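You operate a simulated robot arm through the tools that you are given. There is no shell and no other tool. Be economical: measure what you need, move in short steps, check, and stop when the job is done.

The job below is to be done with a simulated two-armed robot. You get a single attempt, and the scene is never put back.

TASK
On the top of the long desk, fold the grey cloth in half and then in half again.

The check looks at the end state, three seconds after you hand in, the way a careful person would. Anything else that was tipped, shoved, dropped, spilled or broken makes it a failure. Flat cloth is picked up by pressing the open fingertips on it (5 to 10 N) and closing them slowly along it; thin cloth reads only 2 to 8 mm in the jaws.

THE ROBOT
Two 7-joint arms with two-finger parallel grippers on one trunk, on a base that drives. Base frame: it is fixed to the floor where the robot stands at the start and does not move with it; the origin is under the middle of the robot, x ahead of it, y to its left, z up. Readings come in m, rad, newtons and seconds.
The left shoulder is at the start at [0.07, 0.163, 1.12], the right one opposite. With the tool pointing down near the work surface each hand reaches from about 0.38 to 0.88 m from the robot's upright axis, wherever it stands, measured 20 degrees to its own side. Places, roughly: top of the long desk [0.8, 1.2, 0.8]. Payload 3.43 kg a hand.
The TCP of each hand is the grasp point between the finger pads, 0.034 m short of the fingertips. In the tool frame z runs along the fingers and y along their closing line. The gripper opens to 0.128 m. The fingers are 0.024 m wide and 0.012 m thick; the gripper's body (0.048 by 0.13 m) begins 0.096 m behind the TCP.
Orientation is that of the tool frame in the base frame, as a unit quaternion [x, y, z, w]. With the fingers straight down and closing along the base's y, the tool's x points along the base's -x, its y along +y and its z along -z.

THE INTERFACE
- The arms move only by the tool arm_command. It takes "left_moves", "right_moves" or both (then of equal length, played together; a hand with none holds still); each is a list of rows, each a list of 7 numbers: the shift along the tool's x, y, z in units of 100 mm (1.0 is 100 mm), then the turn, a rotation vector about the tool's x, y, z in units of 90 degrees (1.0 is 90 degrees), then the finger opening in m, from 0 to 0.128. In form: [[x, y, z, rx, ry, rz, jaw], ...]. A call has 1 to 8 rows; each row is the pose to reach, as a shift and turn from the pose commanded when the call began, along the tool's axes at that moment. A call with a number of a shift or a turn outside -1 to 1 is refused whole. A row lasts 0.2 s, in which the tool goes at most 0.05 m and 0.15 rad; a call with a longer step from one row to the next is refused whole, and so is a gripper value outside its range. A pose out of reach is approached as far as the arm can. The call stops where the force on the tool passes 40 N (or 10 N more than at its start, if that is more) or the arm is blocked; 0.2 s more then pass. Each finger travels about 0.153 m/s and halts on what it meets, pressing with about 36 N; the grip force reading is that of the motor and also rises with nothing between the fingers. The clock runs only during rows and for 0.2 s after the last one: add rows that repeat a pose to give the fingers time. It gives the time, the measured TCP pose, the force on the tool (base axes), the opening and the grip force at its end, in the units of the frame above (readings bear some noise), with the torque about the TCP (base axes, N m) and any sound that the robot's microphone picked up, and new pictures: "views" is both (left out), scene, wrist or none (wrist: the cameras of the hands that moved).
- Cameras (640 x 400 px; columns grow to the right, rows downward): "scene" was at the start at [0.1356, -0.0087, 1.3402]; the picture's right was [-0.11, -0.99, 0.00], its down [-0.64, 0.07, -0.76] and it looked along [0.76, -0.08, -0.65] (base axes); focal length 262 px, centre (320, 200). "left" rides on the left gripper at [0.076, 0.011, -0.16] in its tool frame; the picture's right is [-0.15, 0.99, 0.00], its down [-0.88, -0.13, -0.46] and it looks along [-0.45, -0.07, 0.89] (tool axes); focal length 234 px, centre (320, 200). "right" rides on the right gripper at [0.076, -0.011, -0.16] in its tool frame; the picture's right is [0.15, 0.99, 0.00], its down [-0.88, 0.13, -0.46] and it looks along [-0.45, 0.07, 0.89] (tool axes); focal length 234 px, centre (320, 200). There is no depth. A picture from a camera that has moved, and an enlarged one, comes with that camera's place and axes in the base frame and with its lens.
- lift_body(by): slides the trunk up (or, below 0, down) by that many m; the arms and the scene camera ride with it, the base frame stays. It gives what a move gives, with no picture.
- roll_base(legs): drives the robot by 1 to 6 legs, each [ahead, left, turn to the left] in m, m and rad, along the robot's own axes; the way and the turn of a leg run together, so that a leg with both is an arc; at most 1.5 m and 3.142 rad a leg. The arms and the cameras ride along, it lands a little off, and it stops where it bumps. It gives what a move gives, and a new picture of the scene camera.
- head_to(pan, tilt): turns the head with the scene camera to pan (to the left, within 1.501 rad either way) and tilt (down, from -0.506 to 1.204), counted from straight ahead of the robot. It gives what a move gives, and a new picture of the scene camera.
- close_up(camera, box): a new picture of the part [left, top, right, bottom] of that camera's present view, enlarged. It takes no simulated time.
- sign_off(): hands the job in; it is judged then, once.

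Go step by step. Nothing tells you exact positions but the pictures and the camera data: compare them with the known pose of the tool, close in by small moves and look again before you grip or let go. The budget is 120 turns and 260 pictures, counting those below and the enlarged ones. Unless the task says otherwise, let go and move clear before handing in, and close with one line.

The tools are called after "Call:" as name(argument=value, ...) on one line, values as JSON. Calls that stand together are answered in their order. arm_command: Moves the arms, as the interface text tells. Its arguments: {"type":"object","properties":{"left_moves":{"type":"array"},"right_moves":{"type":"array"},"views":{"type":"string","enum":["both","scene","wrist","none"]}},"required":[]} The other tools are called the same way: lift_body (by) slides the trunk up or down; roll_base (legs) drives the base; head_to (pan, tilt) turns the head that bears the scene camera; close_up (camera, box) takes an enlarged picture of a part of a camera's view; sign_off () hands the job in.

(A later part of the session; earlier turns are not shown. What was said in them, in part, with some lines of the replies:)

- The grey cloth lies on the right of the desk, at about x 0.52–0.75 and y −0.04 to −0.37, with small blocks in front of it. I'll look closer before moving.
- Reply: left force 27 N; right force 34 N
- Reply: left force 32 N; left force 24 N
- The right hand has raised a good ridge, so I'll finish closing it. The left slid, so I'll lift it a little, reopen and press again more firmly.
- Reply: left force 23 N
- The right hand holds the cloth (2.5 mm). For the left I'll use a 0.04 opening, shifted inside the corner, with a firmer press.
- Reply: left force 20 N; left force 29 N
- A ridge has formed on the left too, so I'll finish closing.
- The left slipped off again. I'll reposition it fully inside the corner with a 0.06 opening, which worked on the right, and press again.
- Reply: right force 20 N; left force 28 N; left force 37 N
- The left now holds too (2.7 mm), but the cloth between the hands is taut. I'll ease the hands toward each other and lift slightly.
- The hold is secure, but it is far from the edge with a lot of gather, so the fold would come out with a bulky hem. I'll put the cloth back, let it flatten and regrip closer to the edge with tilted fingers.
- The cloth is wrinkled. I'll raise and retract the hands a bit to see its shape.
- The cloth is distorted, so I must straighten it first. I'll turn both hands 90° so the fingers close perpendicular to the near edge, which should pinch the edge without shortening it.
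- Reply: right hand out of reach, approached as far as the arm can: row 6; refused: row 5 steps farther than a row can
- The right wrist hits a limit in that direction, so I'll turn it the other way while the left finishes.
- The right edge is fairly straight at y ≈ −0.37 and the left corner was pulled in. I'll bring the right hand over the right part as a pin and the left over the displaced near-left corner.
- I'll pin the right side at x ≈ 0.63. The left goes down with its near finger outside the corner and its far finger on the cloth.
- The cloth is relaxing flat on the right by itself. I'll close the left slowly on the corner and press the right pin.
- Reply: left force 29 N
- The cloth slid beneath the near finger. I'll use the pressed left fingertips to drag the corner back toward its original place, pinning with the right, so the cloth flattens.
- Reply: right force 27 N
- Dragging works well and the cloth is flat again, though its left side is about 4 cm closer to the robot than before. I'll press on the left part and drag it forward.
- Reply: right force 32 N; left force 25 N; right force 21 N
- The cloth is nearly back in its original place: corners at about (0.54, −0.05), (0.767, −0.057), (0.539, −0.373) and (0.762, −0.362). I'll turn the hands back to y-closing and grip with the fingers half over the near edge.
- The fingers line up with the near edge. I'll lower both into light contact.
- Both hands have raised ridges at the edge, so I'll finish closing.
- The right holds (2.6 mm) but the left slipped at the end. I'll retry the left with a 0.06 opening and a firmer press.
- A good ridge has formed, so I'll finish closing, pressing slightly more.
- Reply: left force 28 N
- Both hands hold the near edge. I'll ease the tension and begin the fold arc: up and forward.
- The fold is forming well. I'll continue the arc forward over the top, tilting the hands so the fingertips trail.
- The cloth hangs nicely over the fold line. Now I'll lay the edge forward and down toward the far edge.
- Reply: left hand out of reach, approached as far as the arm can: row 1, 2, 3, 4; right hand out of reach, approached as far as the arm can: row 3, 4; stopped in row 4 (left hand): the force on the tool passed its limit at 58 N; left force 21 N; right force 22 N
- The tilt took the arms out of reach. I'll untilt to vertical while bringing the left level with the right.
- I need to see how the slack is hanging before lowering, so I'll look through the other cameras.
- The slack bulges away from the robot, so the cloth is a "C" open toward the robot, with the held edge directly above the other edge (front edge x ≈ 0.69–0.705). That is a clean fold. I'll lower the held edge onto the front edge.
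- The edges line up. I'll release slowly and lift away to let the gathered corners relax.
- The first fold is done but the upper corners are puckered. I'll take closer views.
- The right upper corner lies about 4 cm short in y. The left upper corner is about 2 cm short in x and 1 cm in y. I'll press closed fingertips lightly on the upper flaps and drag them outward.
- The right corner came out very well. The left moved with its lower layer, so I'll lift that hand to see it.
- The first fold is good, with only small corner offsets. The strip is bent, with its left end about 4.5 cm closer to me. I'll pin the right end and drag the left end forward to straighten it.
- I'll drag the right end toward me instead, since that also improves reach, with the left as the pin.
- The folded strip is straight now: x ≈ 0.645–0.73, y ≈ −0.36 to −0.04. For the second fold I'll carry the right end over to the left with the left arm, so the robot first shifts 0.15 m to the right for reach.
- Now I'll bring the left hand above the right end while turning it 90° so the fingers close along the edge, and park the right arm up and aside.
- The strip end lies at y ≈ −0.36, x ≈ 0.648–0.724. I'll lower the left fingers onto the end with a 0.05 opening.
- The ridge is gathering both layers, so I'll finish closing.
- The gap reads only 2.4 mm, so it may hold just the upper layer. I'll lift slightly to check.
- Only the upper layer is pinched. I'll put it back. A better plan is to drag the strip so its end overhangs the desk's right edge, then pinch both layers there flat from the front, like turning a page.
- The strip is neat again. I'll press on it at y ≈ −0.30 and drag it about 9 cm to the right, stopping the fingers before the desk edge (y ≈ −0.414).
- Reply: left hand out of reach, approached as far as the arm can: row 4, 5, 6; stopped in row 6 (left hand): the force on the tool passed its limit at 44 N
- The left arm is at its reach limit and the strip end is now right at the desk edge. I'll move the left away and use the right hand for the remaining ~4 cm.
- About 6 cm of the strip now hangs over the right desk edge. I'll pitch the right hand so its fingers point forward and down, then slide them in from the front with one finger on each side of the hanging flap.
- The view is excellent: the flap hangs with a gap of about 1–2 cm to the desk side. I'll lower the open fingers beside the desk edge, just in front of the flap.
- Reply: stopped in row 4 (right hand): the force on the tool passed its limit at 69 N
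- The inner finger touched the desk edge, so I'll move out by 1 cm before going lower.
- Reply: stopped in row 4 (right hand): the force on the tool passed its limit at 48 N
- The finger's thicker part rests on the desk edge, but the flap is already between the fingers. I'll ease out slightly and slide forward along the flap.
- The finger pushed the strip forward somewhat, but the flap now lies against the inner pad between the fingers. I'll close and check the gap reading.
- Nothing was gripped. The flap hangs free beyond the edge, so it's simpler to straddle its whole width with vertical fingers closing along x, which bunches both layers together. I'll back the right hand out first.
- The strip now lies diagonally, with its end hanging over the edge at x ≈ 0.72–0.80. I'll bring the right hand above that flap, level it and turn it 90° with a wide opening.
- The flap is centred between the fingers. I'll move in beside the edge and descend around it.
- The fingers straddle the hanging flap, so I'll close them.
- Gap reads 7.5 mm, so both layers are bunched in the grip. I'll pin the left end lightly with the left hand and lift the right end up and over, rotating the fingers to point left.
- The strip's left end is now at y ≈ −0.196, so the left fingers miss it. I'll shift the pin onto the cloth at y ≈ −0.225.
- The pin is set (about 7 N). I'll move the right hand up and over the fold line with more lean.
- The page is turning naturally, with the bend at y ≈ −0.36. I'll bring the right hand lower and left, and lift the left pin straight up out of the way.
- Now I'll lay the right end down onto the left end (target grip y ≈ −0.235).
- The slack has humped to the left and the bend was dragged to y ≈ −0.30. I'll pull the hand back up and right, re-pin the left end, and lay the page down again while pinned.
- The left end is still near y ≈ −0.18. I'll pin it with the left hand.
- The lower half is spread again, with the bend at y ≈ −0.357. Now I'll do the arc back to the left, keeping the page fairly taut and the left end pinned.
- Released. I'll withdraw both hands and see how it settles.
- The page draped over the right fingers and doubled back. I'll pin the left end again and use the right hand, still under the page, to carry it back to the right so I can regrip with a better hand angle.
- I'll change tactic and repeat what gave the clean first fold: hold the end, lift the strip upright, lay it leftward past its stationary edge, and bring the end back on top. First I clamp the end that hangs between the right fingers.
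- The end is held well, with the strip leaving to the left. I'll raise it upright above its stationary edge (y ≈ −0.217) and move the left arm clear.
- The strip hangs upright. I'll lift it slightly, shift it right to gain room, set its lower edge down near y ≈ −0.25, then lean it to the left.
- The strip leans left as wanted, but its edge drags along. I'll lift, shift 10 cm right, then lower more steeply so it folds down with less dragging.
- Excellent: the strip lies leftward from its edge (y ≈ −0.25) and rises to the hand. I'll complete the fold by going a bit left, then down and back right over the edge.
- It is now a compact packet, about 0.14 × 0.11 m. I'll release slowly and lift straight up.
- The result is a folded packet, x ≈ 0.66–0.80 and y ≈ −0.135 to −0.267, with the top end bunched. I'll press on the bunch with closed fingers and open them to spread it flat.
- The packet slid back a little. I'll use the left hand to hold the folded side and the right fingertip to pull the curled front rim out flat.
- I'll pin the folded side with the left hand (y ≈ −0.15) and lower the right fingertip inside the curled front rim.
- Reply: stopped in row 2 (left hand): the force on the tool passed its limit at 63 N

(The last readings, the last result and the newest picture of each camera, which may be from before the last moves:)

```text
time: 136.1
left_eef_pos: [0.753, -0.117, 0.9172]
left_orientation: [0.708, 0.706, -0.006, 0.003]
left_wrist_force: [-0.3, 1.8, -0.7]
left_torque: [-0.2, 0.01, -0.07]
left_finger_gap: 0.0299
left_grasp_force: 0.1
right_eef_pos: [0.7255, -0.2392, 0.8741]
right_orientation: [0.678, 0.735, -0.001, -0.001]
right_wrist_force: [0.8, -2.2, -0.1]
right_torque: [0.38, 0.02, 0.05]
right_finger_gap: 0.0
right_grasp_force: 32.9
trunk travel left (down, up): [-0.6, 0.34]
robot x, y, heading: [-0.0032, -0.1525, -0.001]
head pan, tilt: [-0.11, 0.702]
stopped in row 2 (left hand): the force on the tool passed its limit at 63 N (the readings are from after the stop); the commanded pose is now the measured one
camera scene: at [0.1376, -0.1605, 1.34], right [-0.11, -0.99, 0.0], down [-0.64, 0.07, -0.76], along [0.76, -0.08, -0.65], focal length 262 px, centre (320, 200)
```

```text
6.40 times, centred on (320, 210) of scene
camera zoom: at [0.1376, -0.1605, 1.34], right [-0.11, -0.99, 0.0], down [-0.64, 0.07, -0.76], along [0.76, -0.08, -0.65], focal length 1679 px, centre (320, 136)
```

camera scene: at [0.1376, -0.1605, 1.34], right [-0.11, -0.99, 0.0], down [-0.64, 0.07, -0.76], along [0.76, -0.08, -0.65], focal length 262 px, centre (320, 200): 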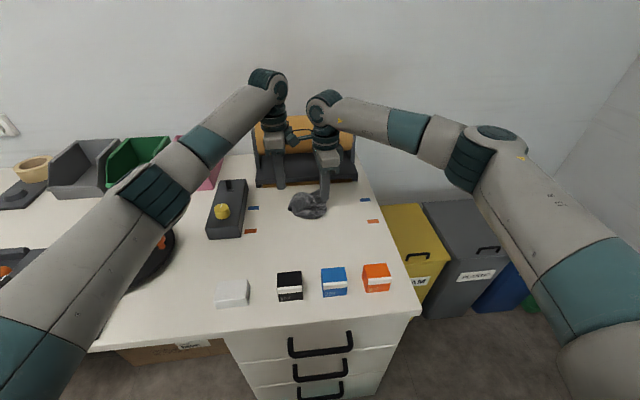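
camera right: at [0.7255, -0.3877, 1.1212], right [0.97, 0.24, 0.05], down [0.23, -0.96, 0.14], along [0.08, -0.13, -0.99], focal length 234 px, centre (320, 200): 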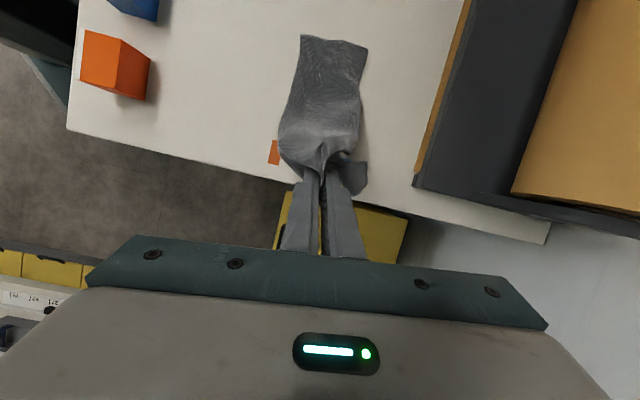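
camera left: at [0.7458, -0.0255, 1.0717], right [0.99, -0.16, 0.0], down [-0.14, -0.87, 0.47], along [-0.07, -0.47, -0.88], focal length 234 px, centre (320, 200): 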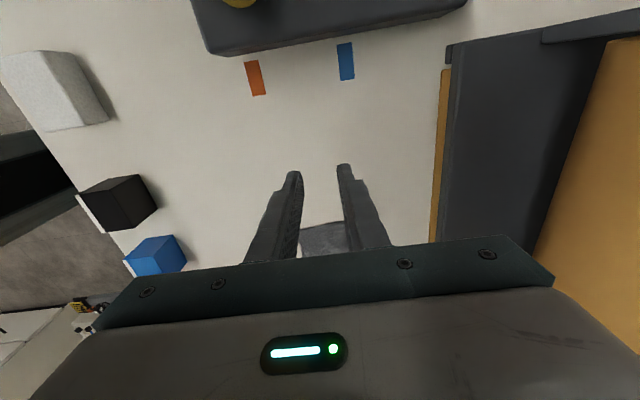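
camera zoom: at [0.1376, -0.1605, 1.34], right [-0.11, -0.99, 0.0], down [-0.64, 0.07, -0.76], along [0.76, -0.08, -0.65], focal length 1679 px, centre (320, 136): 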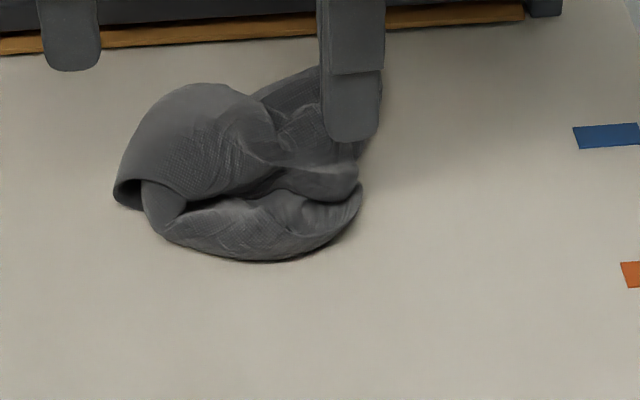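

The wrists touched because the right hand's camera sits between them, so I'll move the left arm away and work with the right hand alone.

Call:
arm_command(left_moves=[[0.3, -0.2, -0.2, 0, 0, 0, 0.03], [0.6, -0.5, -0.3, 0, 0, 0, 0.03], [0.9, -0.8, -0.3, 0, 0, 0, 0.03], [1.0, -1.0, -0.3, 0, 0, 0, 0.03], [1.0, -1.0, -0.3, 0, 0, 0, 0.03]], right_moves=[[0, 0, 0, 0, 0, 0, 0.0], [0.17, -0.02, 0.1, 0, 0, 0, 0.0], [0.17, -0.02, 0.3, 0, 0, 0, 0.0], [0.17, -0.02, 0.48, 0, 0, 0, 0.0], [0.17, -0.02, 0.54, 0, 0, 0, 0.0]], views="none")

Call:
close_up(camera="right", box=[200, 40, 440, 240])

```text
time: 137.3
left_eef_pos: [0.6531, -0.0145, 0.9456]
left_orientation: [0.708, 0.706, -0.005, 0.005]
left_wrist_force: [0.2, -0.1, 0.0]
left_torque: [-0.02, 0.01, 0.0]
left_finger_gap: 0.0303
left_grasp_force: 0.1
right_eef_pos: [0.7226, -0.2212, 0.8205]
right_orientation: [0.678, 0.735, -0.001, 0.0]
right_wrist_force: [0.3, 0.1, 0.9]
right_torque: [0.05, -0.01, -0.02]
right_finger_gap: 0.0
right_grasp_force: 32.1
trunk travel left (down, up): [-0.6, 0.34]
robot x, y, heading: [-0.0015, -0.1489, -0.005]
head pan, tilt: [-0.11, 0.702]
```

```text
2.00 times, centred on (320, 140) of right
camera zoom: at [0.7041, -0.1458, 0.9795], right [0.97, 0.23, 0.0], down [0.2, -0.87, 0.46], along [0.1, -0.45, -0.89], focal length 468 px, centre (320, 320)
```

zoom: 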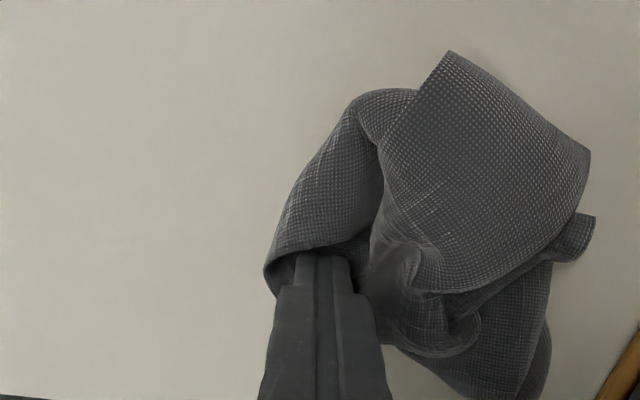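

The fingertip is inside the rim. I'll press lightly and drag the rim outward toward the robot.

Call:
arm_command(right_moves=[[0, 0, 0.03, 0, 0, 0, 0.0], [0, -0.12, 0.035, 0, 0, 0, 0.0], [0, -0.25, 0.035, 0, 0, 0, 0.0], [0, -0.38, 0.035, 0, 0, 0, 0.0], [0, -0.5, 0.035, 0, 0, 0, 0.0], [0, -0.5, -0.2, 0, 0, 0, 0.0], [-0.1, -0.5, -0.6, 0, 0, 0, 0.0], [-0.3, -0.5, -0.9, 0, 0, 0, 0.0]], views="none")

Call:
close_up(camera="right", box=[240, 0, 480, 200])

Call:
close_up(camera="scene", box=[270, 180, 370, 240])

```text
time: 139.1
left_eef_pos: [0.653, -0.0154, 0.9466]
left_orientation: [0.708, 0.706, -0.005, 0.005]
left_wrist_force: [-0.9, -0.6, -0.7]
left_torque: [0.01, -0.02, -0.05]
left_finger_gap: 0.0296
left_grasp_force: 0.0
right_eef_pos: [0.6738, -0.2549, 0.9125]
right_orientation: [0.677, 0.736, -0.002, 0.0]
right_wrist_force: [0.7, -0.6, -0.1]
right_torque: [0.04, -0.01, 0.01]
right_finger_gap: 0.0
right_grasp_force: 32.8
trunk travel left (down, up): [-0.6, 0.34]
robot x, y, heading: [-0.0008, -0.1499, -0.004]
head pan, tilt: [-0.11, 0.702]
```

```text
2.00 times, centred on (360, 100) of right
camera zoom: at [0.6562, -0.1806, 1.0706], right [0.97, 0.23, 0.0], down [0.2, -0.87, 0.46], along [0.1, -0.45, -0.89], focal length 468 px, centre (240, 400)
```

zoom: 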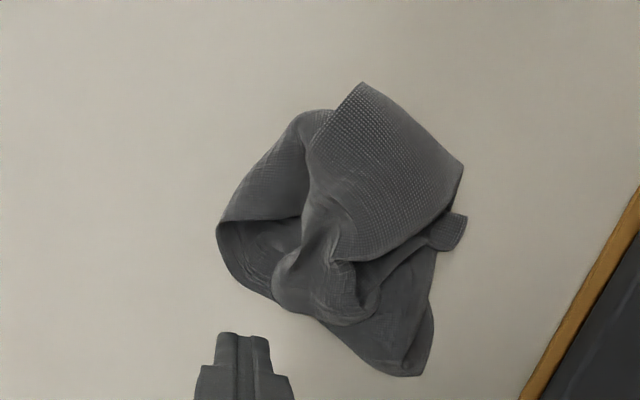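

```text
6.40 times, centred on (320, 210) of scene
camera zoom: at [0.1356, -0.1599, 1.3402], right [-0.11, -0.99, 0.0], down [-0.64, 0.07, -0.76], along [0.76, -0.08, -0.65], focal length 1679 px, centre (320, 136)
```

zoom: 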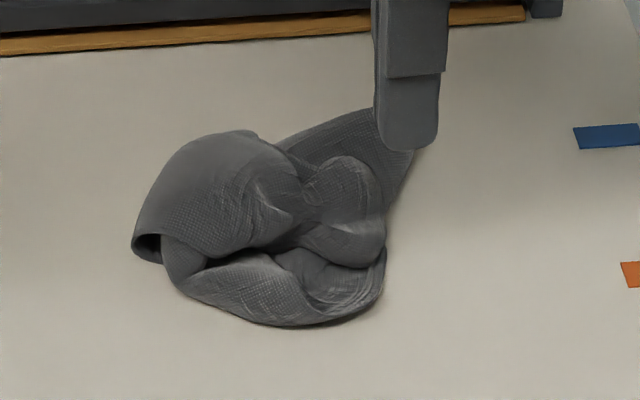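

The whole packet slid, so I'll try pulling the bunched top end toward its front-right corner with light pressure.

Call:
arm_command(right_moves=[[0.16, 0.43, 0.1, 0, 0, 0, 0.0], [0.16, 0.43, 0.5, 0, 0, 0, 0.0], [0.16, 0.43, 0.8, 0, 0, 0, 0.0], [0.16, 0.43, 0.88, 0, 0, 0, 0.0], [0.03, 0.23, 0.89, 0, 0, 0, 0.0], [-0.1, 0.0, 0.89, 0, 0, 0, 0.0], [-0.2, -0.15, 0.89, 0, 0, 0, 0.0], [-0.2, -0.15, 0.5, 0, 0, 0, 0.0]], views="none")

Call:
close_up(camera="right", box=[240, 0, 480, 200])

Call:
close_up(camera="scene", box=[270, 180, 370, 240])

```text
time: 140.9
left_eef_pos: [0.6527, -0.016, 0.947]
left_orientation: [0.708, 0.706, -0.005, 0.005]
left_wrist_force: [-0.2, -0.1, 0.4]
left_torque: [-0.04, -0.02, 0.0]
left_finger_gap: 0.03
left_grasp_force: 0.0
right_eef_pos: [0.6593, -0.2747, 0.8628]
right_orientation: [0.677, 0.736, -0.002, 0.001]
right_wrist_force: [-0.2, -0.5, 0.6]
right_torque: [-0.03, 0.03, -0.01]
right_finger_gap: 0.0
right_grasp_force: 33.3
trunk travel left (down, up): [-0.6, 0.34]
robot x, y, heading: [0.0006, -0.1519, -0.004]
head pan, tilt: [-0.11, 0.702]
```

```text
2.00 times, centred on (360, 100) of right
camera zoom: at [0.6424, -0.1996, 1.0215], right [0.97, 0.23, 0.0], down [0.2, -0.86, 0.46], along [0.1, -0.45, -0.89], focal length 468 px, centre (240, 400)
```

zoom: 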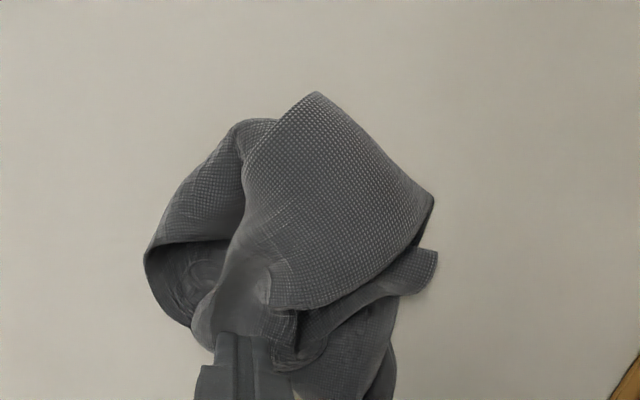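

```text
6.40 times, centred on (320, 210) of scene
camera zoom: at [0.1352, -0.1583, 1.3403], right [-0.11, -0.99, 0.0], down [-0.64, 0.07, -0.76], along [0.76, -0.08, -0.65], focal length 1679 px, centre (320, 136)
```

zoom: 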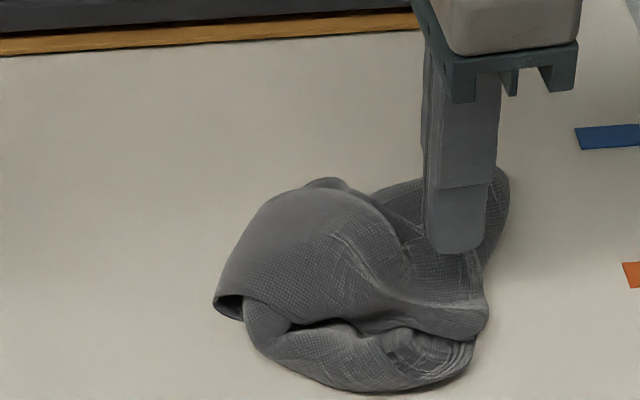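

The packet is compact (about 0.14 × 0.12 m) but short in y. I'll turn the right hand back, so its camera no longer blocks, and prepare to pin the left side with the left hand while pulling the right side out.

Call:
arm_command(left_moves=[[-0.2, 0.05, 0, 0, 0, 0, 0.03], [-0.4, 0.1, 0, 0, 0, 0, 0.03], [-0.5, 0.2, 0, 0, 0, 0, 0.03], [-0.5, 0.3, 0, 0, 0, 0, 0.03], [-0.5, 0.37, 0, 0, 0, 0, 0.03], [-0.5, 0.37, 0, 0, 0, 0, 0.03], [-0.5, 0.37, 0, 0, 0, 0, 0.03], [-0.5, 0.37, 0, 0, 0, 0, 0.03]], right_moves=[[-0.2, 0, -0.3, 0, 0, 0, 0.0], [-0.4, 0.1, -0.5, 0, 0, -0.09, 0.0], [-0.4, 0.2, -0.5, 0, 0, -0.18, 0.0], [-0.4, 0.3, -0.5, 0, 0, -0.27, 0.0], [-0.4, 0.3, -0.5, 0, 0, -0.36, 0.0], [-0.4, 0.3, -0.5, 0, 0, -0.45, 0.0], [-0.4, 0.3, -0.5, 0, 0, -0.54, 0.0], [-0.4, 0.3, -0.5, 0, 0, -0.63, 0.0]], views="none")

Call:
arm_command(left_moves=[[-0.3, 0, 0, 0, 0, 0, 0.03], [-0.6, 0, 0, 0, 0, 0, 0.03], [-0.9, 0, 0, 0, 0, 0, 0.03], [-1.0, 0, 0, 0, 0, 0, 0.03]], right_moves=[[0, 0, 0, 0, 0, -0.09, 0.0], [0, 0, 0, 0, 0, -0.18, 0.0], [0, 0, 0, 0, 0, -0.27, 0.0], [0, 0, 0, 0, 0, -0.31, 0.0]], views="wrist")

```text
time: 142.7
left_eef_pos: [0.6888, -0.065, 0.9475]
left_orientation: [0.708, 0.706, -0.005, 0.005]
left_wrist_force: [-0.1, -0.1, -0.6]
left_torque: [0.02, -0.03, 0.01]
left_finger_gap: 0.03
left_grasp_force: 0.0
right_eef_pos: [0.6949, -0.3137, 0.9119]
right_orientation: [0.245, 0.969, -0.001, -0.001]
right_wrist_force: [-0.5, -0.7, 0.6]
right_torque: [0.01, 0.02, 0.0]
right_finger_gap: 0.0
right_grasp_force: 32.8
trunk travel left (down, up): [-0.6, 0.34]
robot x, y, heading: [-0.0017, -0.1526, 0.003]
head pan, tilt: [-0.11, 0.702]
```

```text
time: 143.7
left_eef_pos: [0.6901, -0.1667, 0.9487]
left_orientation: [0.708, 0.706, -0.004, 0.006]
left_wrist_force: [0.1, 0.4, 0.3]
left_torque: [-0.02, -0.03, 0.01]
left_finger_gap: 0.0301
left_grasp_force: 0.1
right_eef_pos: [0.6945, -0.3135, 0.912]
right_orientation: [0.005, 1.0, -0.002, -0.001]
right_wrist_force: [0.0, 0.0, 0.3]
right_torque: [0.01, 0.0, 0.03]
right_finger_gap: 0.0001
right_grasp_force: 33.6
trunk travel left (down, up): [-0.6, 0.34]
robot x, y, heading: [-0.0003, -0.1489, 0.002]
head pan, tilt: [-0.11, 0.702]
camera right: at [0.6184, -0.3229, 1.0707], right [-0.14, 0.99, 0.0], down [0.88, 0.12, 0.45], along [0.45, 0.06, -0.89], focal length 234 px, centre (320, 200)
camera left: at [0.7012, -0.088, 1.1077], right [0.99, -0.15, 0.0], down [-0.13, -0.87, 0.47], along [-0.07, -0.46, -0.88], focal length 234 px, centre (320, 200)
```

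right: 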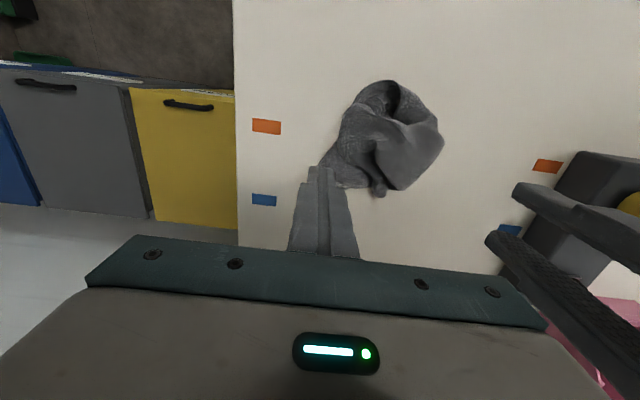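
left: 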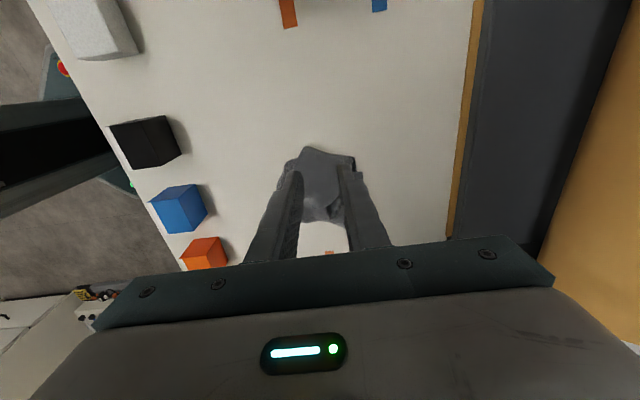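

Call:
close_up(camera="right", box=[300, 60, 460, 210])

```text
2.67 times, centred on (380, 135) of right
camera zoom: at [0.6184, -0.3229, 1.0707], right [-0.14, 0.99, 0.0], down [0.88, 0.12, 0.45], along [0.45, 0.06, -0.89], focal length 624 px, centre (160, 373)
```

zoom: 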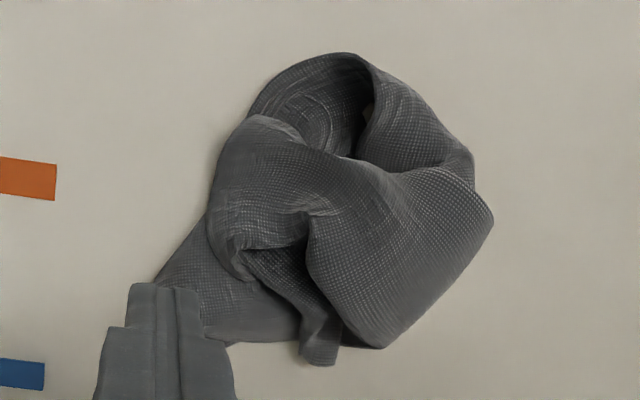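

I'll pin the folded side with the left hand and press the right fingertips on the back-right lower corner, then pull it right.

Call:
arm_command(left_moves=[[-0.18, -0.15, 0.3, 0, 0, 0, 0.03], [-0.18, -0.15, 0.6, 0, 0, 0, 0.03], [-0.18, -0.15, 0.9, 0, 0, 0, 0.03], [-0.18, -0.15, 1.0, 0, 0, 0, 0.03]], right_moves=[[-0.22, 0.2, 0.2, 0, 0, 0, 0.0], [-0.22, 0.235, 0.5, 0, 0, 0, 0.0], [-0.22, 0.235, 0.8, 0, 0, 0, 0.0], [-0.22, 0.235, 0.94, 0, 0, 0, 0.0]], views="none")

Call:
arm_command(left_moves=[[0, 0, 0.1, 0, 0, 0, 0.03], [0, 0, 0.2, 0, 0, 0, 0.03], [0, 0, 0.27, 0, 0, 0, 0.03], [0, 0, 0.28, 0, 0, 0, 0.03], [0, 0, 0.28, 0, 0, 0, 0.03], [0, 0, 0.28, 0, 0, 0, 0.03], [0, 0, 0.28, 0, 0, 0, 0.03], [0, 0, 0.28, 0, 0, 0, 0.03]], right_moves=[[0, 0, 0, 0, 0, 0, 0.0], [0, 0, 0.01, 0, 0, 0, 0.0], [0, 0, 0.02, 0, 0, 0, 0.0], [0, -0.12, 0.02, 0, 0, 0, 0.0], [0, -0.24, 0.02, 0, 0, 0, 0.0], [0, -0.36, 0.02, 0, 0, 0, 0.0], [0, -0.45, 0.02, 0, 0, 0, 0.0], [0, -0.45, -0.2, 0, 0, 0, 0.0]], views="none")

Call:
close_up(camera="right", box=[280, 40, 480, 220])

Call:
close_up(camera="scene", box=[280, 185, 390, 250])

```text
time: 144.7
left_eef_pos: [0.6746, -0.1852, 0.8486]
left_orientation: [0.708, 0.706, -0.004, 0.006]
left_wrist_force: [-0.1, 0.0, 0.8]
left_torque: [0.0, 0.02, -0.04]
left_finger_gap: 0.0299
left_grasp_force: 0.1
right_eef_pos: [0.7159, -0.2895, 0.8184]
right_orientation: [0.005, 1.0, -0.001, 0.0]
right_wrist_force: [0.8, -0.1, 3.0]
right_torque: [-0.01, -0.02, -0.02]
right_finger_gap: 0.0
right_grasp_force: 33.2
trunk travel left (down, up): [-0.6, 0.34]
robot x, y, heading: [-0.0003, -0.1503, 0.002]
head pan, tilt: [-0.11, 0.702]
```

```text
time: 146.5
left_eef_pos: [0.6735, -0.1857, 0.821]
left_orientation: [0.708, 0.706, -0.004, 0.005]
left_wrist_force: [-0.6, 0.2, 0.3]
left_torque: [0.0, -0.02, 0.02]
left_finger_gap: 0.0299
left_grasp_force: 0.0
right_eef_pos: [0.715, -0.3361, 0.8375]
right_orientation: [0.005, 1.0, -0.003, -0.002]
right_wrist_force: [0.5, -0.1, 1.1]
right_torque: [0.01, -0.01, -0.01]
right_finger_gap: 0.0001
right_grasp_force: 33.3
trunk travel left (down, up): [-0.6, 0.34]
robot x, y, heading: [-0.0001, -0.1465, -0.001]
head pan, tilt: [-0.11, 0.702]
```

```text
2.22 times, centred on (380, 130) of right
camera zoom: at [0.6391, -0.3452, 0.9967], right [-0.14, 0.99, 0.0], down [0.88, 0.12, 0.45], along [0.45, 0.06, -0.89], focal length 520 px, centre (187, 356)
```

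zoom: 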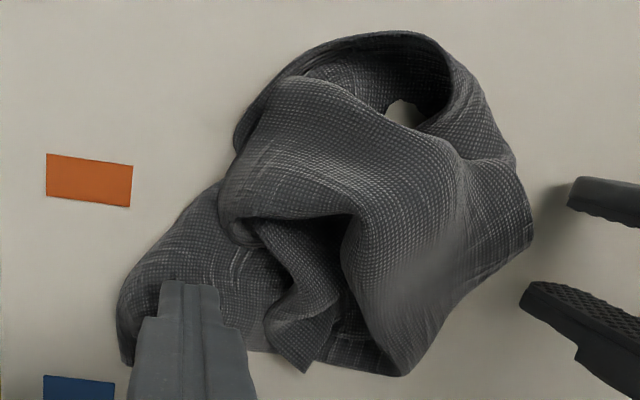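

```text
5.82 times, centred on (335, 218) of scene
camera zoom: at [0.1357, -0.1591, 1.34], right [-0.11, -0.99, 0.0], down [-0.64, 0.07, -0.76], along [0.76, -0.08, -0.65], focal length 1527 px, centre (233, 98)
```

zoom: 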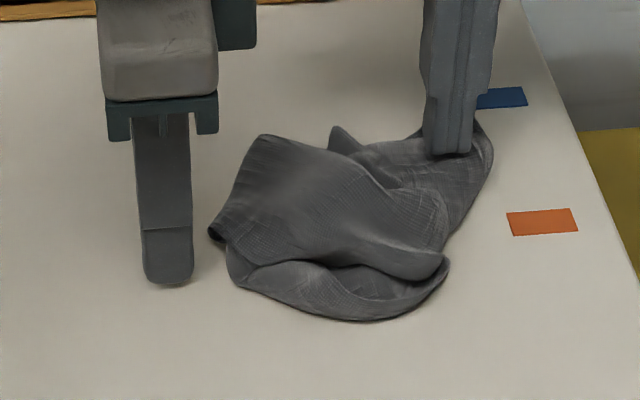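

Pulling worked: the packet now spans about y −0.20 to −0.36. The front rim is a loop bulging toward the robot, so I'll raise the hands and push that rim back with open fingers from the front.

Call:
arm_command(left_moves=[[0, 0, -0.4, 0, 0, 0, 0.03], [0.4, 0, -0.8, 0, 0, 0, 0.03], [0.8, 0, -1.0, 0, 0, 0, 0.03], [1.0, 0, -1.0, 0, 0, 0, 0.03]], right_moves=[[0, 0, -0.4, 0, 0, 0, 0.03], [0.3, 0.2, -0.6, 0, 0, 0, 0.05], [0.65, 0.4, -0.6, 0, 0, 0, 0.06], [1.0, 0.65, -0.6, 0, 0, 0, 0.06]], views="none")

Call:
arm_command(right_moves=[[0.4, 0, 0, 0, 0, 0, 0.06], [0.4, 0, 0.4, 0, 0, 0, 0.06], [0.4, 0, 0.76, 0, 0, 0, 0.06], [0.1, 0, 0.76, 0, 0, 0, 0.06], [-0.1, 0, 0.76, 0, 0, 0, 0.06], [-0.25, 0, 0.76, 0, 0, 0, 0.06], [-0.3, 0, 0.76, 0, 0, 0, 0.06], [0.1, 0, 0.5, 0, 0, 0, 0.06]], views="scene")

Call:
close_up(camera="scene", box=[280, 185, 390, 250])

Call:
close_up(camera="right", box=[200, 100, 440, 260])

```text
refused: row 2 steps farther than a row can; nothing moved
```

```text
time: 147.1
left_eef_pos: [0.6739, -0.1849, 0.8201]
left_orientation: [0.708, 0.706, -0.006, 0.006]
left_wrist_force: [0.7, -0.1, -0.3]
left_torque: [0.0, 0.04, 0.02]
left_finger_gap: 0.0302
left_grasp_force: 0.0
right_eef_pos: [0.676, -0.3345, 0.82]
right_orientation: [0.005, 1.0, 0.002, 0.003]
right_wrist_force: [-3.3, -1.0, 15.6]
right_torque: [0.5, 0.25, 0.14]
right_finger_gap: 0.0594
right_grasp_force: 0.1
trunk travel left (down, up): [-0.6, 0.34]
robot x, y, heading: [0.001, -0.1488, 0.001]
head pan, tilt: [-0.11, 0.702]
stopped in row 2 (right hand): the force on the tool passed its limit at 62 N (the readings are from after the stop); the commanded pose is now the measured one
camera scene: at [0.1351, -0.1587, 1.3406], right [-0.11, -0.99, 0.0], down [-0.64, 0.07, -0.76], along [0.76, -0.08, -0.65], focal length 262 px, centre (320, 200)
```

scene: 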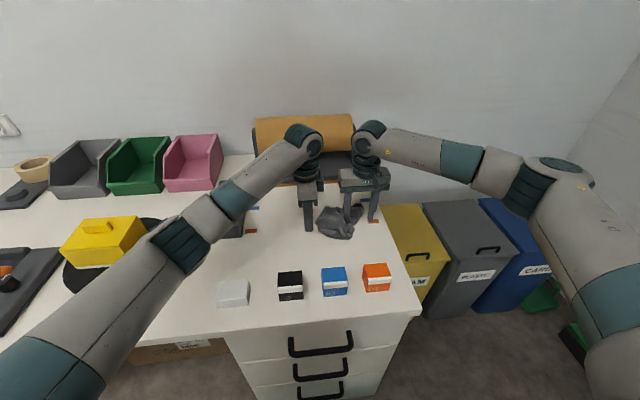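

```text
5.82 times, centred on (335, 218) of scene
camera zoom: at [0.1351, -0.1587, 1.3406], right [-0.11, -0.99, 0.0], down [-0.64, 0.07, -0.76], along [0.76, -0.08, -0.65], focal length 1527 px, centre (233, 98)
```

zoom: 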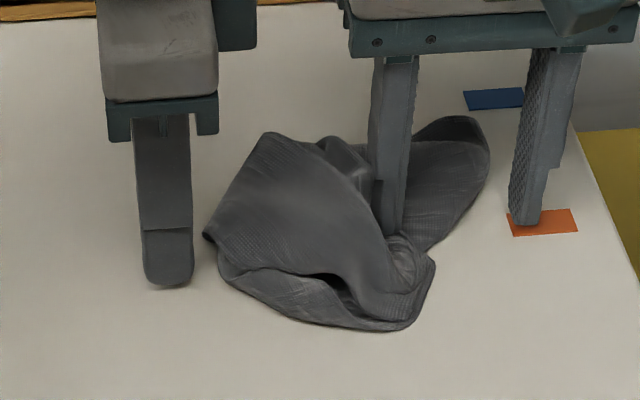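

```text
2.50 times, centred on (320, 180) of right
camera zoom: at [0.6001, -0.345, 0.9776], right [-0.14, 0.99, 0.0], down [0.88, 0.12, 0.46], along [0.46, 0.07, -0.89], focal length 585 px, centre (320, 250)
```

zoom: 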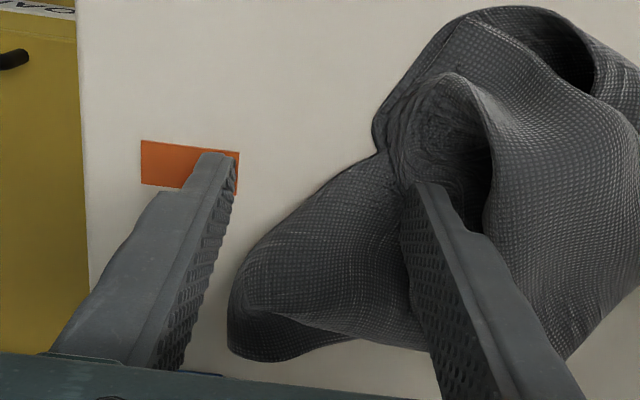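

The first sequence was refused, so the second ran from the wrong place; it only nudged the page end. I'll lift both hands straight up and look again.

Call:
arm_command(left_moves=[[0, 0, -0.4, 0, 0, 0, 0.03], [0.2, 0, -0.7, 0, 0, 0, 0.03], [0.6, 0, -0.8, 0, 0, 0, 0.03], [1.0, 0, -0.8, 0, 0, 0, 0.03]], right_moves=[[0, 0, -0.4, 0, 0, 0, 0.06], [0, 0, -0.8, 0, 0, 0, 0.06], [0.4, 0.1, -0.8, 0, 0, 0, 0.06], [0.8, 0.3, -0.8, 0, 0, 0, 0.06]], views="none")

Call:
close_up(camera="scene", box=[280, 185, 390, 250])

Call:
close_up(camera="right", box=[240, 100, 480, 260])

```text
time: 148.1
left_eef_pos: [0.6746, -0.0825, 0.8997]
left_orientation: [0.708, 0.706, -0.006, 0.005]
left_wrist_force: [-0.4, -0.5, 0.7]
left_torque: [-0.05, 0.0, 0.0]
left_finger_gap: 0.03
left_grasp_force: 0.0
right_eef_pos: [0.5975, -0.3024, 0.8989]
right_orientation: [0.006, 1.0, 0.001, 0.003]
right_wrist_force: [0.2, 0.5, 0.0]
right_torque: [-0.08, 0.0, -0.02]
right_finger_gap: 0.0601
right_grasp_force: 0.1
trunk travel left (down, up): [-0.6, 0.34]
robot x, y, heading: [-0.0, -0.1487, -0.005]
head pan, tilt: [-0.11, 0.702]
```

```text
5.82 times, centred on (335, 218) of scene
camera zoom: at [0.1354, -0.1571, 1.3404], right [-0.11, -0.99, 0.0], down [-0.64, 0.07, -0.76], along [0.76, -0.08, -0.65], focal length 1527 px, centre (233, 98)
```

zoom: 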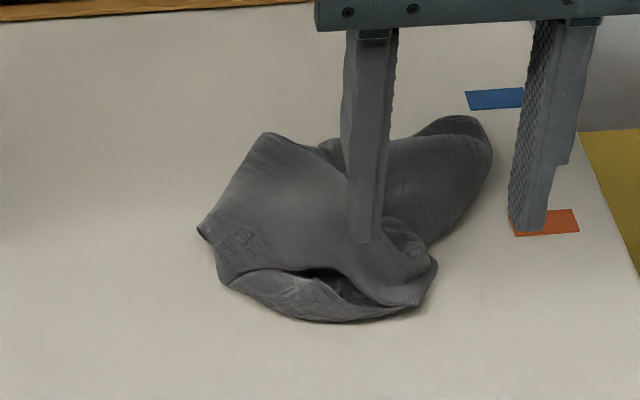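

```text
2.50 times, centred on (360, 180) of right
camera zoom: at [0.52, -0.3131, 1.0568], right [-0.13, 0.99, 0.0], down [0.88, 0.12, 0.46], along [0.46, 0.06, -0.89], focal length 585 px, centre (220, 250)
```

zoom: 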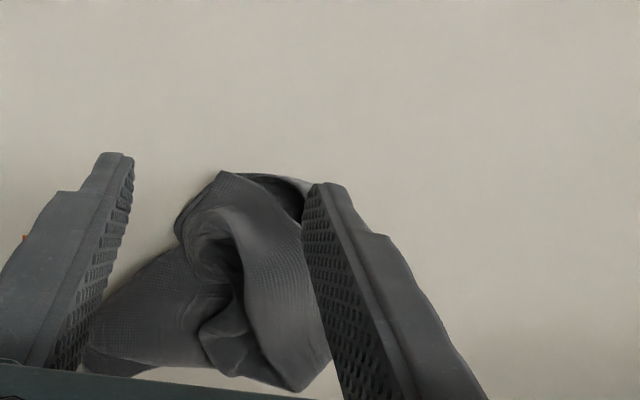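

The packet is fairly flat. I'll push the front rim (x ≈ 0.62 at y ≈ −0.26) back by about 2 cm with the open fingers.

Call:
arm_command(right_moves=[[0.17, 0.4, 0, 0, 0, 0, 0.06], [0.17, 0.4, 0.4, 0, 0, 0, 0.06], [0.17, 0.4, 0.78, 0, 0, 0, 0.06], [0.0, 0.4, 0.785, 0, 0, 0, 0.06], [-0.2, 0.4, 0.785, 0, 0, 0, 0.06], [-0.38, 0.4, 0.785, 0, 0, 0, 0.06], [-0.1, 0.4, 0.6, 0, 0, 0, 0.06], [0.2, 0.4, 0.2, 0, 0, 0, 0.06]], views="none")

Call:
close_up(camera="scene", box=[280, 185, 390, 250])

Call:
close_up(camera="right", box=[180, 100, 420, 260])

```text
time: 149.9
left_eef_pos: [0.6754, -0.0827, 0.8997]
left_orientation: [0.708, 0.706, -0.005, 0.005]
left_wrist_force: [-0.6, 0.0, -0.2]
left_torque: [-0.04, 0.01, -0.02]
left_finger_gap: 0.0299
left_grasp_force: 0.0
right_eef_pos: [0.5768, -0.2642, 0.8773]
right_orientation: [0.006, 1.0, 0.002, 0.003]
right_wrist_force: [0.2, 0.9, -0.2]
right_torque: [0.01, -0.05, 0.01]
right_finger_gap: 0.06
right_grasp_force: 0.0
trunk travel left (down, up): [-0.6, 0.34]
robot x, y, heading: [0.0006, -0.1491, -0.004]
head pan, tilt: [-0.11, 0.702]
```

```text
5.82 times, centred on (335, 218) of scene
camera zoom: at [0.1351, -0.1589, 1.3403], right [-0.11, -0.99, 0.0], down [-0.64, 0.07, -0.76], along [0.76, -0.08, -0.65], focal length 1527 px, centre (233, 98)
```

zoom: 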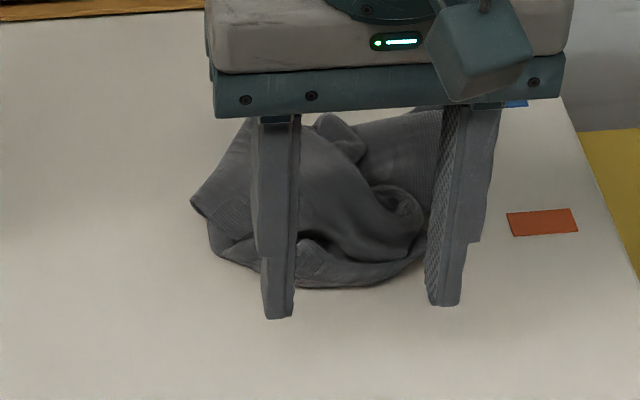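

```text
2.50 times, centred on (300, 180) of right
camera zoom: at [0.4999, -0.2745, 1.0353], right [-0.14, 0.99, 0.0], down [0.88, 0.12, 0.46], along [0.46, 0.06, -0.89], focal length 585 px, centre (370, 250)
```

zoom: 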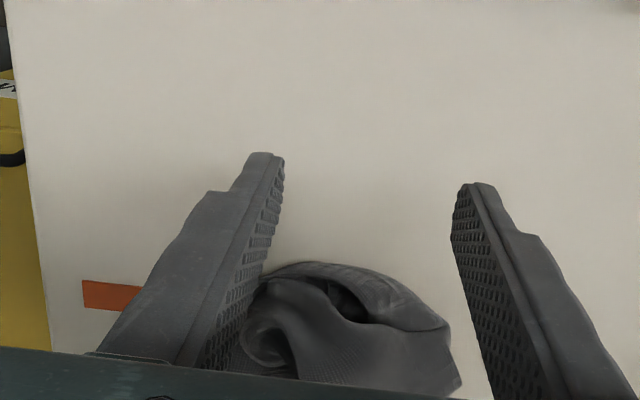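

The rim is in. Now I'll press the packet down gently at several spots to flatten it.

Call:
arm_command(right_moves=[[-0.4, 0.05, 0, 0, 0, 0, 0.04], [-0.8, 0.05, 0.1, 0, 0, 0, 0.03], [-0.83, 0.05, 0.42, 0, 0, 0, 0.03], [-0.83, 0.05, 0.54, 0, 0, 0, 0.03], [-0.83, 0.05, 0.2, 0, 0, 0, 0.03], [-1.0, 0.35, 0.15, 0, 0, 0, 0.03], [-1.0, 0.35, 0.53, 0, 0, 0, 0.03], [-1.0, 0.35, 0.1, 0, 0, 0, 0.03]], views="none")

Call:
arm_command(right_moves=[[-0.1, -0.4, 0, 0, 0, 0, 0.03], [-0.23, -0.71, 0, 0, 0, 0, 0.03], [-0.23, -0.71, 0.35, 0, 0, 0, 0.03], [-0.23, -0.71, 0.46, 0, 0, 0, 0.03], [-0.23, -0.71, 0.1, 0, 0, 0, 0.03], [-0.5, -0.45, 0.05, 0, 0, 0, 0.03], [-0.5, -0.45, 0.46, 0, 0, 0, 0.03], [-0.5, -0.5, 0.0, 0, 0, 0, 0.03]], views="none")

Call:
arm_command(right_moves=[[0.3, -0.2, -0.3, 0, 0, 0, 0.03], [0.6, -0.5, -0.5, 0, 0, 0, 0.03], [0.9, -0.8, -0.5, 0, 0, 0, 0.03]], views="wrist")

Call:
close_up(camera="scene", box=[280, 185, 390, 250])

```text
time: 151.7
left_eef_pos: [0.6741, -0.0827, 0.8996]
left_orientation: [0.708, 0.706, -0.005, 0.006]
left_wrist_force: [-0.3, -0.5, 0.1]
left_torque: [-0.02, -0.07, 0.03]
left_finger_gap: 0.03
left_grasp_force: 0.1
right_eef_pos: [0.6781, -0.2298, 0.8679]
right_orientation: [0.005, 1.0, 0.001, 0.003]
right_wrist_force: [0.1, -0.2, -0.1]
right_torque: [0.0, -0.01, -0.01]
right_finger_gap: 0.0301
right_grasp_force: 0.1
trunk travel left (down, up): [-0.6, 0.34]
robot x, y, heading: [0.0017, -0.1504, -0.002]
head pan, tilt: [-0.11, 0.702]
```

```text
time: 153.5
left_eef_pos: [0.6734, -0.0828, 0.8991]
left_orientation: [0.709, 0.705, -0.005, 0.007]
left_wrist_force: [-0.8, -0.1, 0.2]
left_torque: [-0.03, -0.04, -0.02]
left_finger_gap: 0.0299
left_grasp_force: 0.1
right_eef_pos: [0.7281, -0.2785, 0.8673]
right_orientation: [0.005, 1.0, 0.002, 0.003]
right_wrist_force: [0.0, -0.1, 0.0]
right_torque: [-0.01, -0.02, 0.0]
right_finger_gap: 0.03
right_grasp_force: 0.1
trunk travel left (down, up): [-0.6, 0.34]
robot x, y, heading: [0.0051, -0.1482, 0.001]
head pan, tilt: [-0.11, 0.702]
```

```text
time: 154.3
left_eef_pos: [0.6738, -0.084, 0.8989]
left_orientation: [0.709, 0.705, -0.004, 0.004]
left_wrist_force: [-0.1, 1.0, 0.2]
left_torque: [0.02, -0.02, -0.02]
left_finger_gap: 0.0301
left_grasp_force: 0.0
right_eef_pos: [0.6357, -0.3611, 0.9174]
right_orientation: [0.005, 1.0, 0.003, 0.002]
right_wrist_force: [-0.1, -0.2, 0.0]
right_torque: [0.02, 0.01, -0.05]
right_finger_gap: 0.03
right_grasp_force: 0.0
trunk travel left (down, up): [-0.6, 0.34]
robot x, y, heading: [-0.0009, -0.1491, -0.003]
head pan, tilt: [-0.11, 0.702]
camera right: at [0.5586, -0.3717, 1.0749], right [-0.14, 0.99, 0.0], down [0.88, 0.12, 0.46], along [0.46, 0.07, -0.89], focal length 234 px, centre (320, 200)
```

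right: 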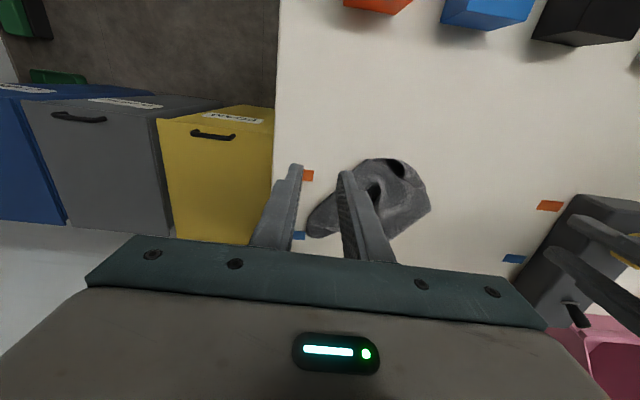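

```text
5.82 times, centred on (335, 218) of scene
camera zoom: at [0.1353, -0.1611, 1.3403], right [-0.11, -0.99, 0.0], down [-0.64, 0.07, -0.76], along [0.76, -0.08, -0.65], focal length 1527 px, centre (233, 98)
```

zoom: 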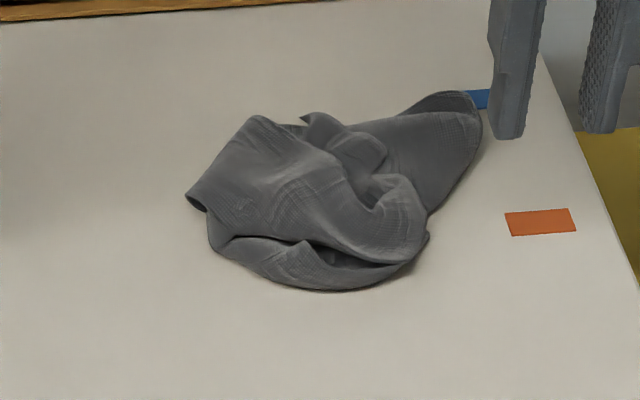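

I'll make one more smoothing pull: drag the bunched end of the top page (about 0.687, −0.295) to the right over the lower flap.

Call:
arm_command(right_moves=[[-0.25, 0.35, 0.1, 0, 0, 0, 0.015], [-0.49, 0.73, 0.2, 0, 0, 0, 0.015], [-0.49, 0.73, 0.6, 0, 0, 0, 0.015], [-0.49, 0.73, 0.93, 0, 0, 0, 0.015], [-0.52, 0.6, 0.95, 0, 0, 0, 0.015], [-0.56, 0.45, 0.95, 0, 0, 0, 0.015], [-0.6, 0.25, 0.95, 0, 0, 0, 0.015], [-0.6, 0.25, 0.5, 0, 0, 0, 0.015]], views="none")

Call:
arm_command(right_moves=[[0.2, -0.2, -0.3, 0, 0, 0, 0.03], [0.4, -0.5, -0.5, 0, 0, 0, 0.03], [0.5, -0.8, -0.6, 0, 0, 0, 0.03]], views="none")

Call:
close_up(camera="scene", box=[280, 185, 390, 250])

Call:
close_up(camera="right", box=[300, 100, 460, 260])

```text
time: 156.1
left_eef_pos: [0.6737, -0.0832, 0.8998]
left_orientation: [0.708, 0.706, -0.005, 0.005]
left_wrist_force: [0.0, 1.7, 0.1]
left_torque: [0.01, -0.03, 0.03]
left_finger_gap: 0.03
left_grasp_force: 0.0
right_eef_pos: [0.6982, -0.3332, 0.8684]
right_orientation: [0.005, 1.0, 0.001, 0.002]
right_wrist_force: [0.1, -0.2, 0.6]
right_torque: [0.0, -0.05, 0.0]
right_finger_gap: 0.015
right_grasp_force: 0.1
trunk travel left (down, up): [-0.6, 0.34]
robot x, y, heading: [-0.0005, -0.1488, -0.001]
head pan, tilt: [-0.11, 0.702]
```

```text
time: 156.9
left_eef_pos: [0.6733, -0.0846, 0.8998]
left_orientation: [0.708, 0.706, -0.005, 0.004]
left_wrist_force: [-0.9, 0.0, 0.3]
left_torque: [0.02, 0.01, -0.02]
left_finger_gap: 0.03
left_grasp_force: 0.1
right_eef_pos: [0.6453, -0.4147, 0.9266]
right_orientation: [0.005, 1.0, 0.003, 0.002]
right_wrist_force: [0.3, -0.3, -0.4]
right_torque: [0.03, 0.01, 0.01]
right_finger_gap: 0.0302
right_grasp_force: 0.1
trunk travel left (down, up): [-0.6, 0.34]
robot x, y, heading: [-0.0039, -0.1536, -0.001]
head pan, tilt: [-0.11, 0.702]
```

```text
5.82 times, centred on (335, 218) of scene
camera zoom: at [0.1356, -0.1604, 1.3403], right [-0.11, -0.99, 0.0], down [-0.64, 0.07, -0.76], along [0.76, -0.08, -0.65], focal length 1527 px, centre (233, 98)
```

zoom: 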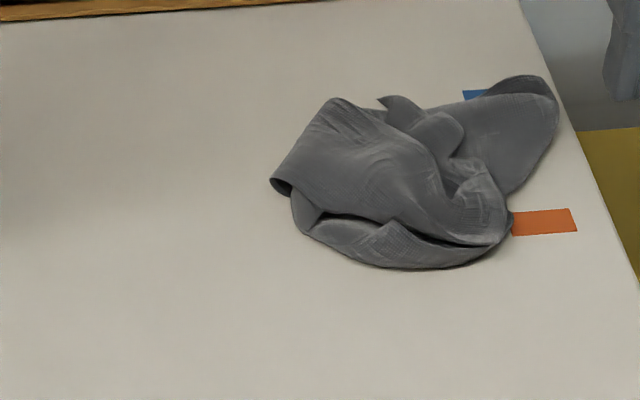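

```text
2.50 times, centred on (380, 180) of right
camera zoom: at [0.5686, -0.4265, 1.0844], right [-0.14, 0.99, 0.0], down [0.88, 0.12, 0.46], along [0.46, 0.07, -0.89], focal length 585 px, centre (170, 250)
```

zoom: 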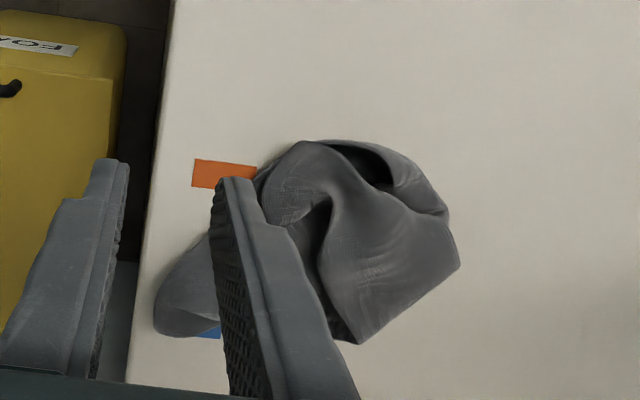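

The packet slid as a whole and lies near the desk edge with about the right dimensions (≈0.12 × 0.17 m). I'll drag it back left a few centimetres for safety.

Call:
arm_command(right_moves=[[-0.2, 0.35, 0, 0, 0, 0, 0.05], [-0.4, 0.7, 0, 0, 0, 0, 0.05], [-0.6, 0.95, 0.2, 0, 0, 0, 0.05], [-0.6, 1.0, 0.6, 0, 0, 0, 0.05], [-0.6, 1.0, 0.85, 0, 0, 0, 0.05]], views="none")

Call:
arm_command(right_moves=[[0, 0, 0.15, 0, 0, 0, 0.05], [0, 0, 0.2, 0, 0, 0, 0.05], [0, 0.15, 0.21, 0, 0, 0, 0.05], [0, 0.3, 0.21, 0, 0, 0, 0.05], [0, 0.45, 0.21, 0, 0, 0, 0.05], [0, 0.6, 0.21, 0, 0, 0, 0.05], [0, 0.6, -0.2, 0, 0, 0, 0.05], [0, 0.6, -0.6, 0, 0, 0, 0.05]], views="none")

Call:
arm_command(right_moves=[[0.2, -0.4, -0.2, 0, 0, 0, 0.05], [0.4, -0.8, -0.2, 0, 0, 0, 0.05], [0.5, -1.0, -0.2, 0, 0, 0, 0.05]], views="scene")

Call:
close_up(camera="scene", box=[280, 185, 390, 250])

```text
time: 158.1
left_eef_pos: [0.6755, -0.0831, 0.8986]
left_orientation: [0.708, 0.706, -0.005, 0.005]
left_wrist_force: [0.0, 0.1, 0.1]
left_torque: [-0.02, 0.0, 0.02]
left_finger_gap: 0.0297
left_grasp_force: 0.0
right_eef_pos: [0.708, -0.315, 0.8411]
right_orientation: [0.005, 1.0, 0.002, 0.003]
right_wrist_force: [-0.9, -0.8, 0.0]
right_torque: [-0.01, 0.02, 0.0]
right_finger_gap: 0.0501
right_grasp_force: 0.0
trunk travel left (down, up): [-0.6, 0.34]
robot x, y, heading: [0.0038, -0.1476, -0.002]
head pan, tilt: [-0.11, 0.702]
```

```text
time: 159.9
left_eef_pos: [0.6745, -0.0825, 0.9]
left_orientation: [0.708, 0.706, -0.005, 0.005]
left_wrist_force: [-0.3, 0.8, -0.3]
left_torque: [0.02, -0.01, -0.03]
left_finger_gap: 0.0302
left_grasp_force: 0.1
right_eef_pos: [0.7083, -0.2552, 0.9039]
right_orientation: [0.005, 1.0, 0.002, 0.002]
right_wrist_force: [-0.7, -0.7, -0.2]
right_torque: [0.0, -0.01, -0.01]
right_finger_gap: 0.0502
right_grasp_force: 0.0
trunk travel left (down, up): [-0.6, 0.34]
robot x, y, heading: [-0.002, -0.1533, -0.007]
head pan, tilt: [-0.11, 0.702]
```

```text
time: 160.7
left_eef_pos: [0.6751, -0.0835, 0.8988]
left_orientation: [0.708, 0.706, -0.005, 0.004]
left_wrist_force: [0.3, -0.8, -0.1]
left_torque: [0.02, 0.01, 0.0]
left_finger_gap: 0.0301
left_grasp_force: 0.1
right_eef_pos: [0.6579, -0.3549, 0.9231]
right_orientation: [0.005, 1.0, 0.003, 0.003]
right_wrist_force: [-0.1, 0.1, 0.3]
right_torque: [0.01, -0.04, -0.04]
right_finger_gap: 0.0499
right_grasp_force: 0.1
trunk travel left (down, up): [-0.6, 0.34]
robot x, y, heading: [-0.0001, -0.1509, -0.0]
head pan, tilt: [-0.11, 0.702]
camera scene: at [0.1357, -0.1597, 1.3403], right [-0.11, -0.99, 0.0], down [-0.64, 0.07, -0.76], along [0.76, -0.08, -0.65], focal length 262 px, centre (320, 200)
```

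scene: 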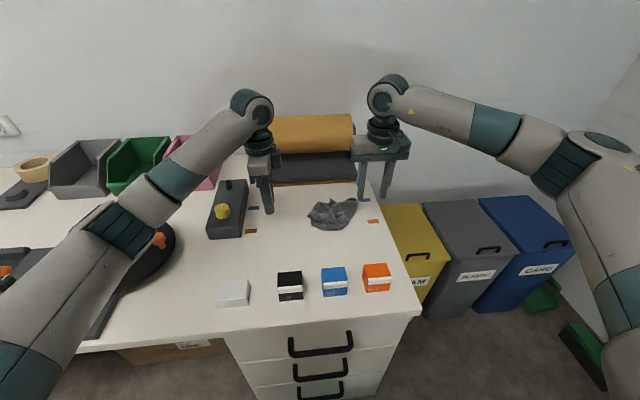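

```text
5.82 times, centred on (335, 218) of scene
camera zoom: at [0.1357, -0.1597, 1.3403], right [-0.11, -0.99, 0.0], down [-0.64, 0.07, -0.76], along [0.76, -0.08, -0.65], focal length 1527 px, centre (233, 98)
```

zoom: 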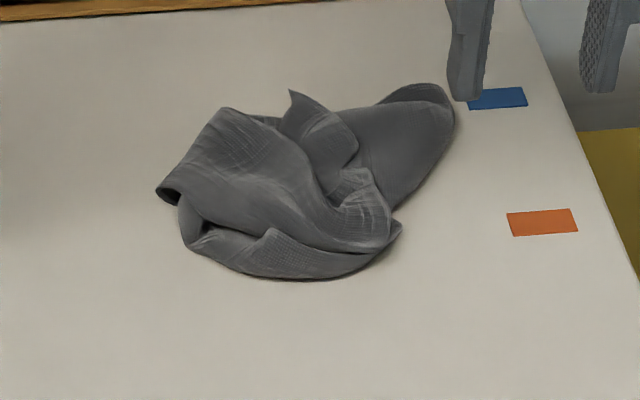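

The cloth lies on the desk as a roughly quarter-size packet, rumpled but folded over twice, and the other objects look undisturbed. I'll move both hands clear before handing in.

Call:
arm_command(left_moves=[[0.2, -0.2, -0.3, 0, 0, 0, 0.03], [0.4, -0.4, -0.6, 0, 0, 0, 0.03], [0.5, -0.6, -0.9, 0, 0, 0, 0.03]], right_moves=[[0.2, -0.3, -0.3, 0, 0, 0, 0.05], [0.4, -0.6, -0.5, 0, 0, 0, 0.05], [0.6, -0.9, -0.7, 0, 0, 0, 0.05]], views="scene")

```text
time: 161.5
left_eef_pos: [0.6137, -0.0339, 0.9898]
left_orientation: [0.709, 0.706, -0.004, 0.006]
left_wrist_force: [-0.1, -0.1, 0.4]
left_torque: [0.06, -0.03, -0.03]
left_finger_gap: 0.03
left_grasp_force: 0.0
right_eef_pos: [0.5931, -0.4466, 0.9926]
right_orientation: [0.005, 1.0, 0.003, 0.003]
right_wrist_force: [-0.2, -0.8, -0.2]
right_torque: [0.04, -0.02, 0.02]
right_finger_gap: 0.0498
right_grasp_force: 0.0
trunk travel left (down, up): [-0.6, 0.34]
robot x, y, heading: [0.0028, -0.1474, 0.003]
head pan, tilt: [-0.11, 0.702]
camera scene: at [0.1338, -0.1605, 1.3404], right [-0.11, -0.99, 0.0], down [-0.64, 0.07, -0.76], along [0.76, -0.08, -0.64], focal length 262 px, centre (320, 200)
```

scene: 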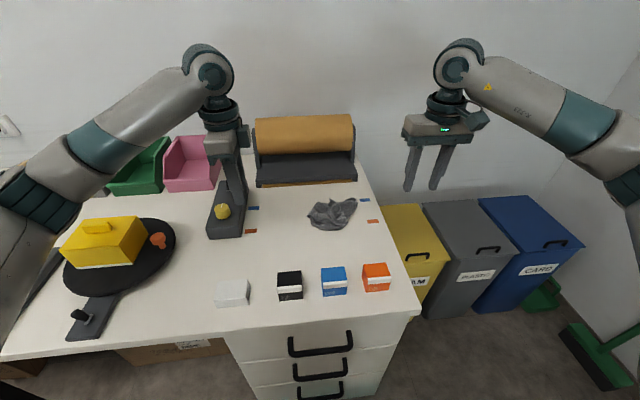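

Both hands are clear, and nothing else on the desk appears to have moved. I'm handing in.

Call:
sign_off()

```text
The job is handed in.
```

I folded the grey cloth in half and then in half again on the long desk, but the second fold is rumpled: it lies as a roughly quarter-size packet with uneven edges and layers that are not neatly aligned. Nothing else on the desk looks moved or tipped.
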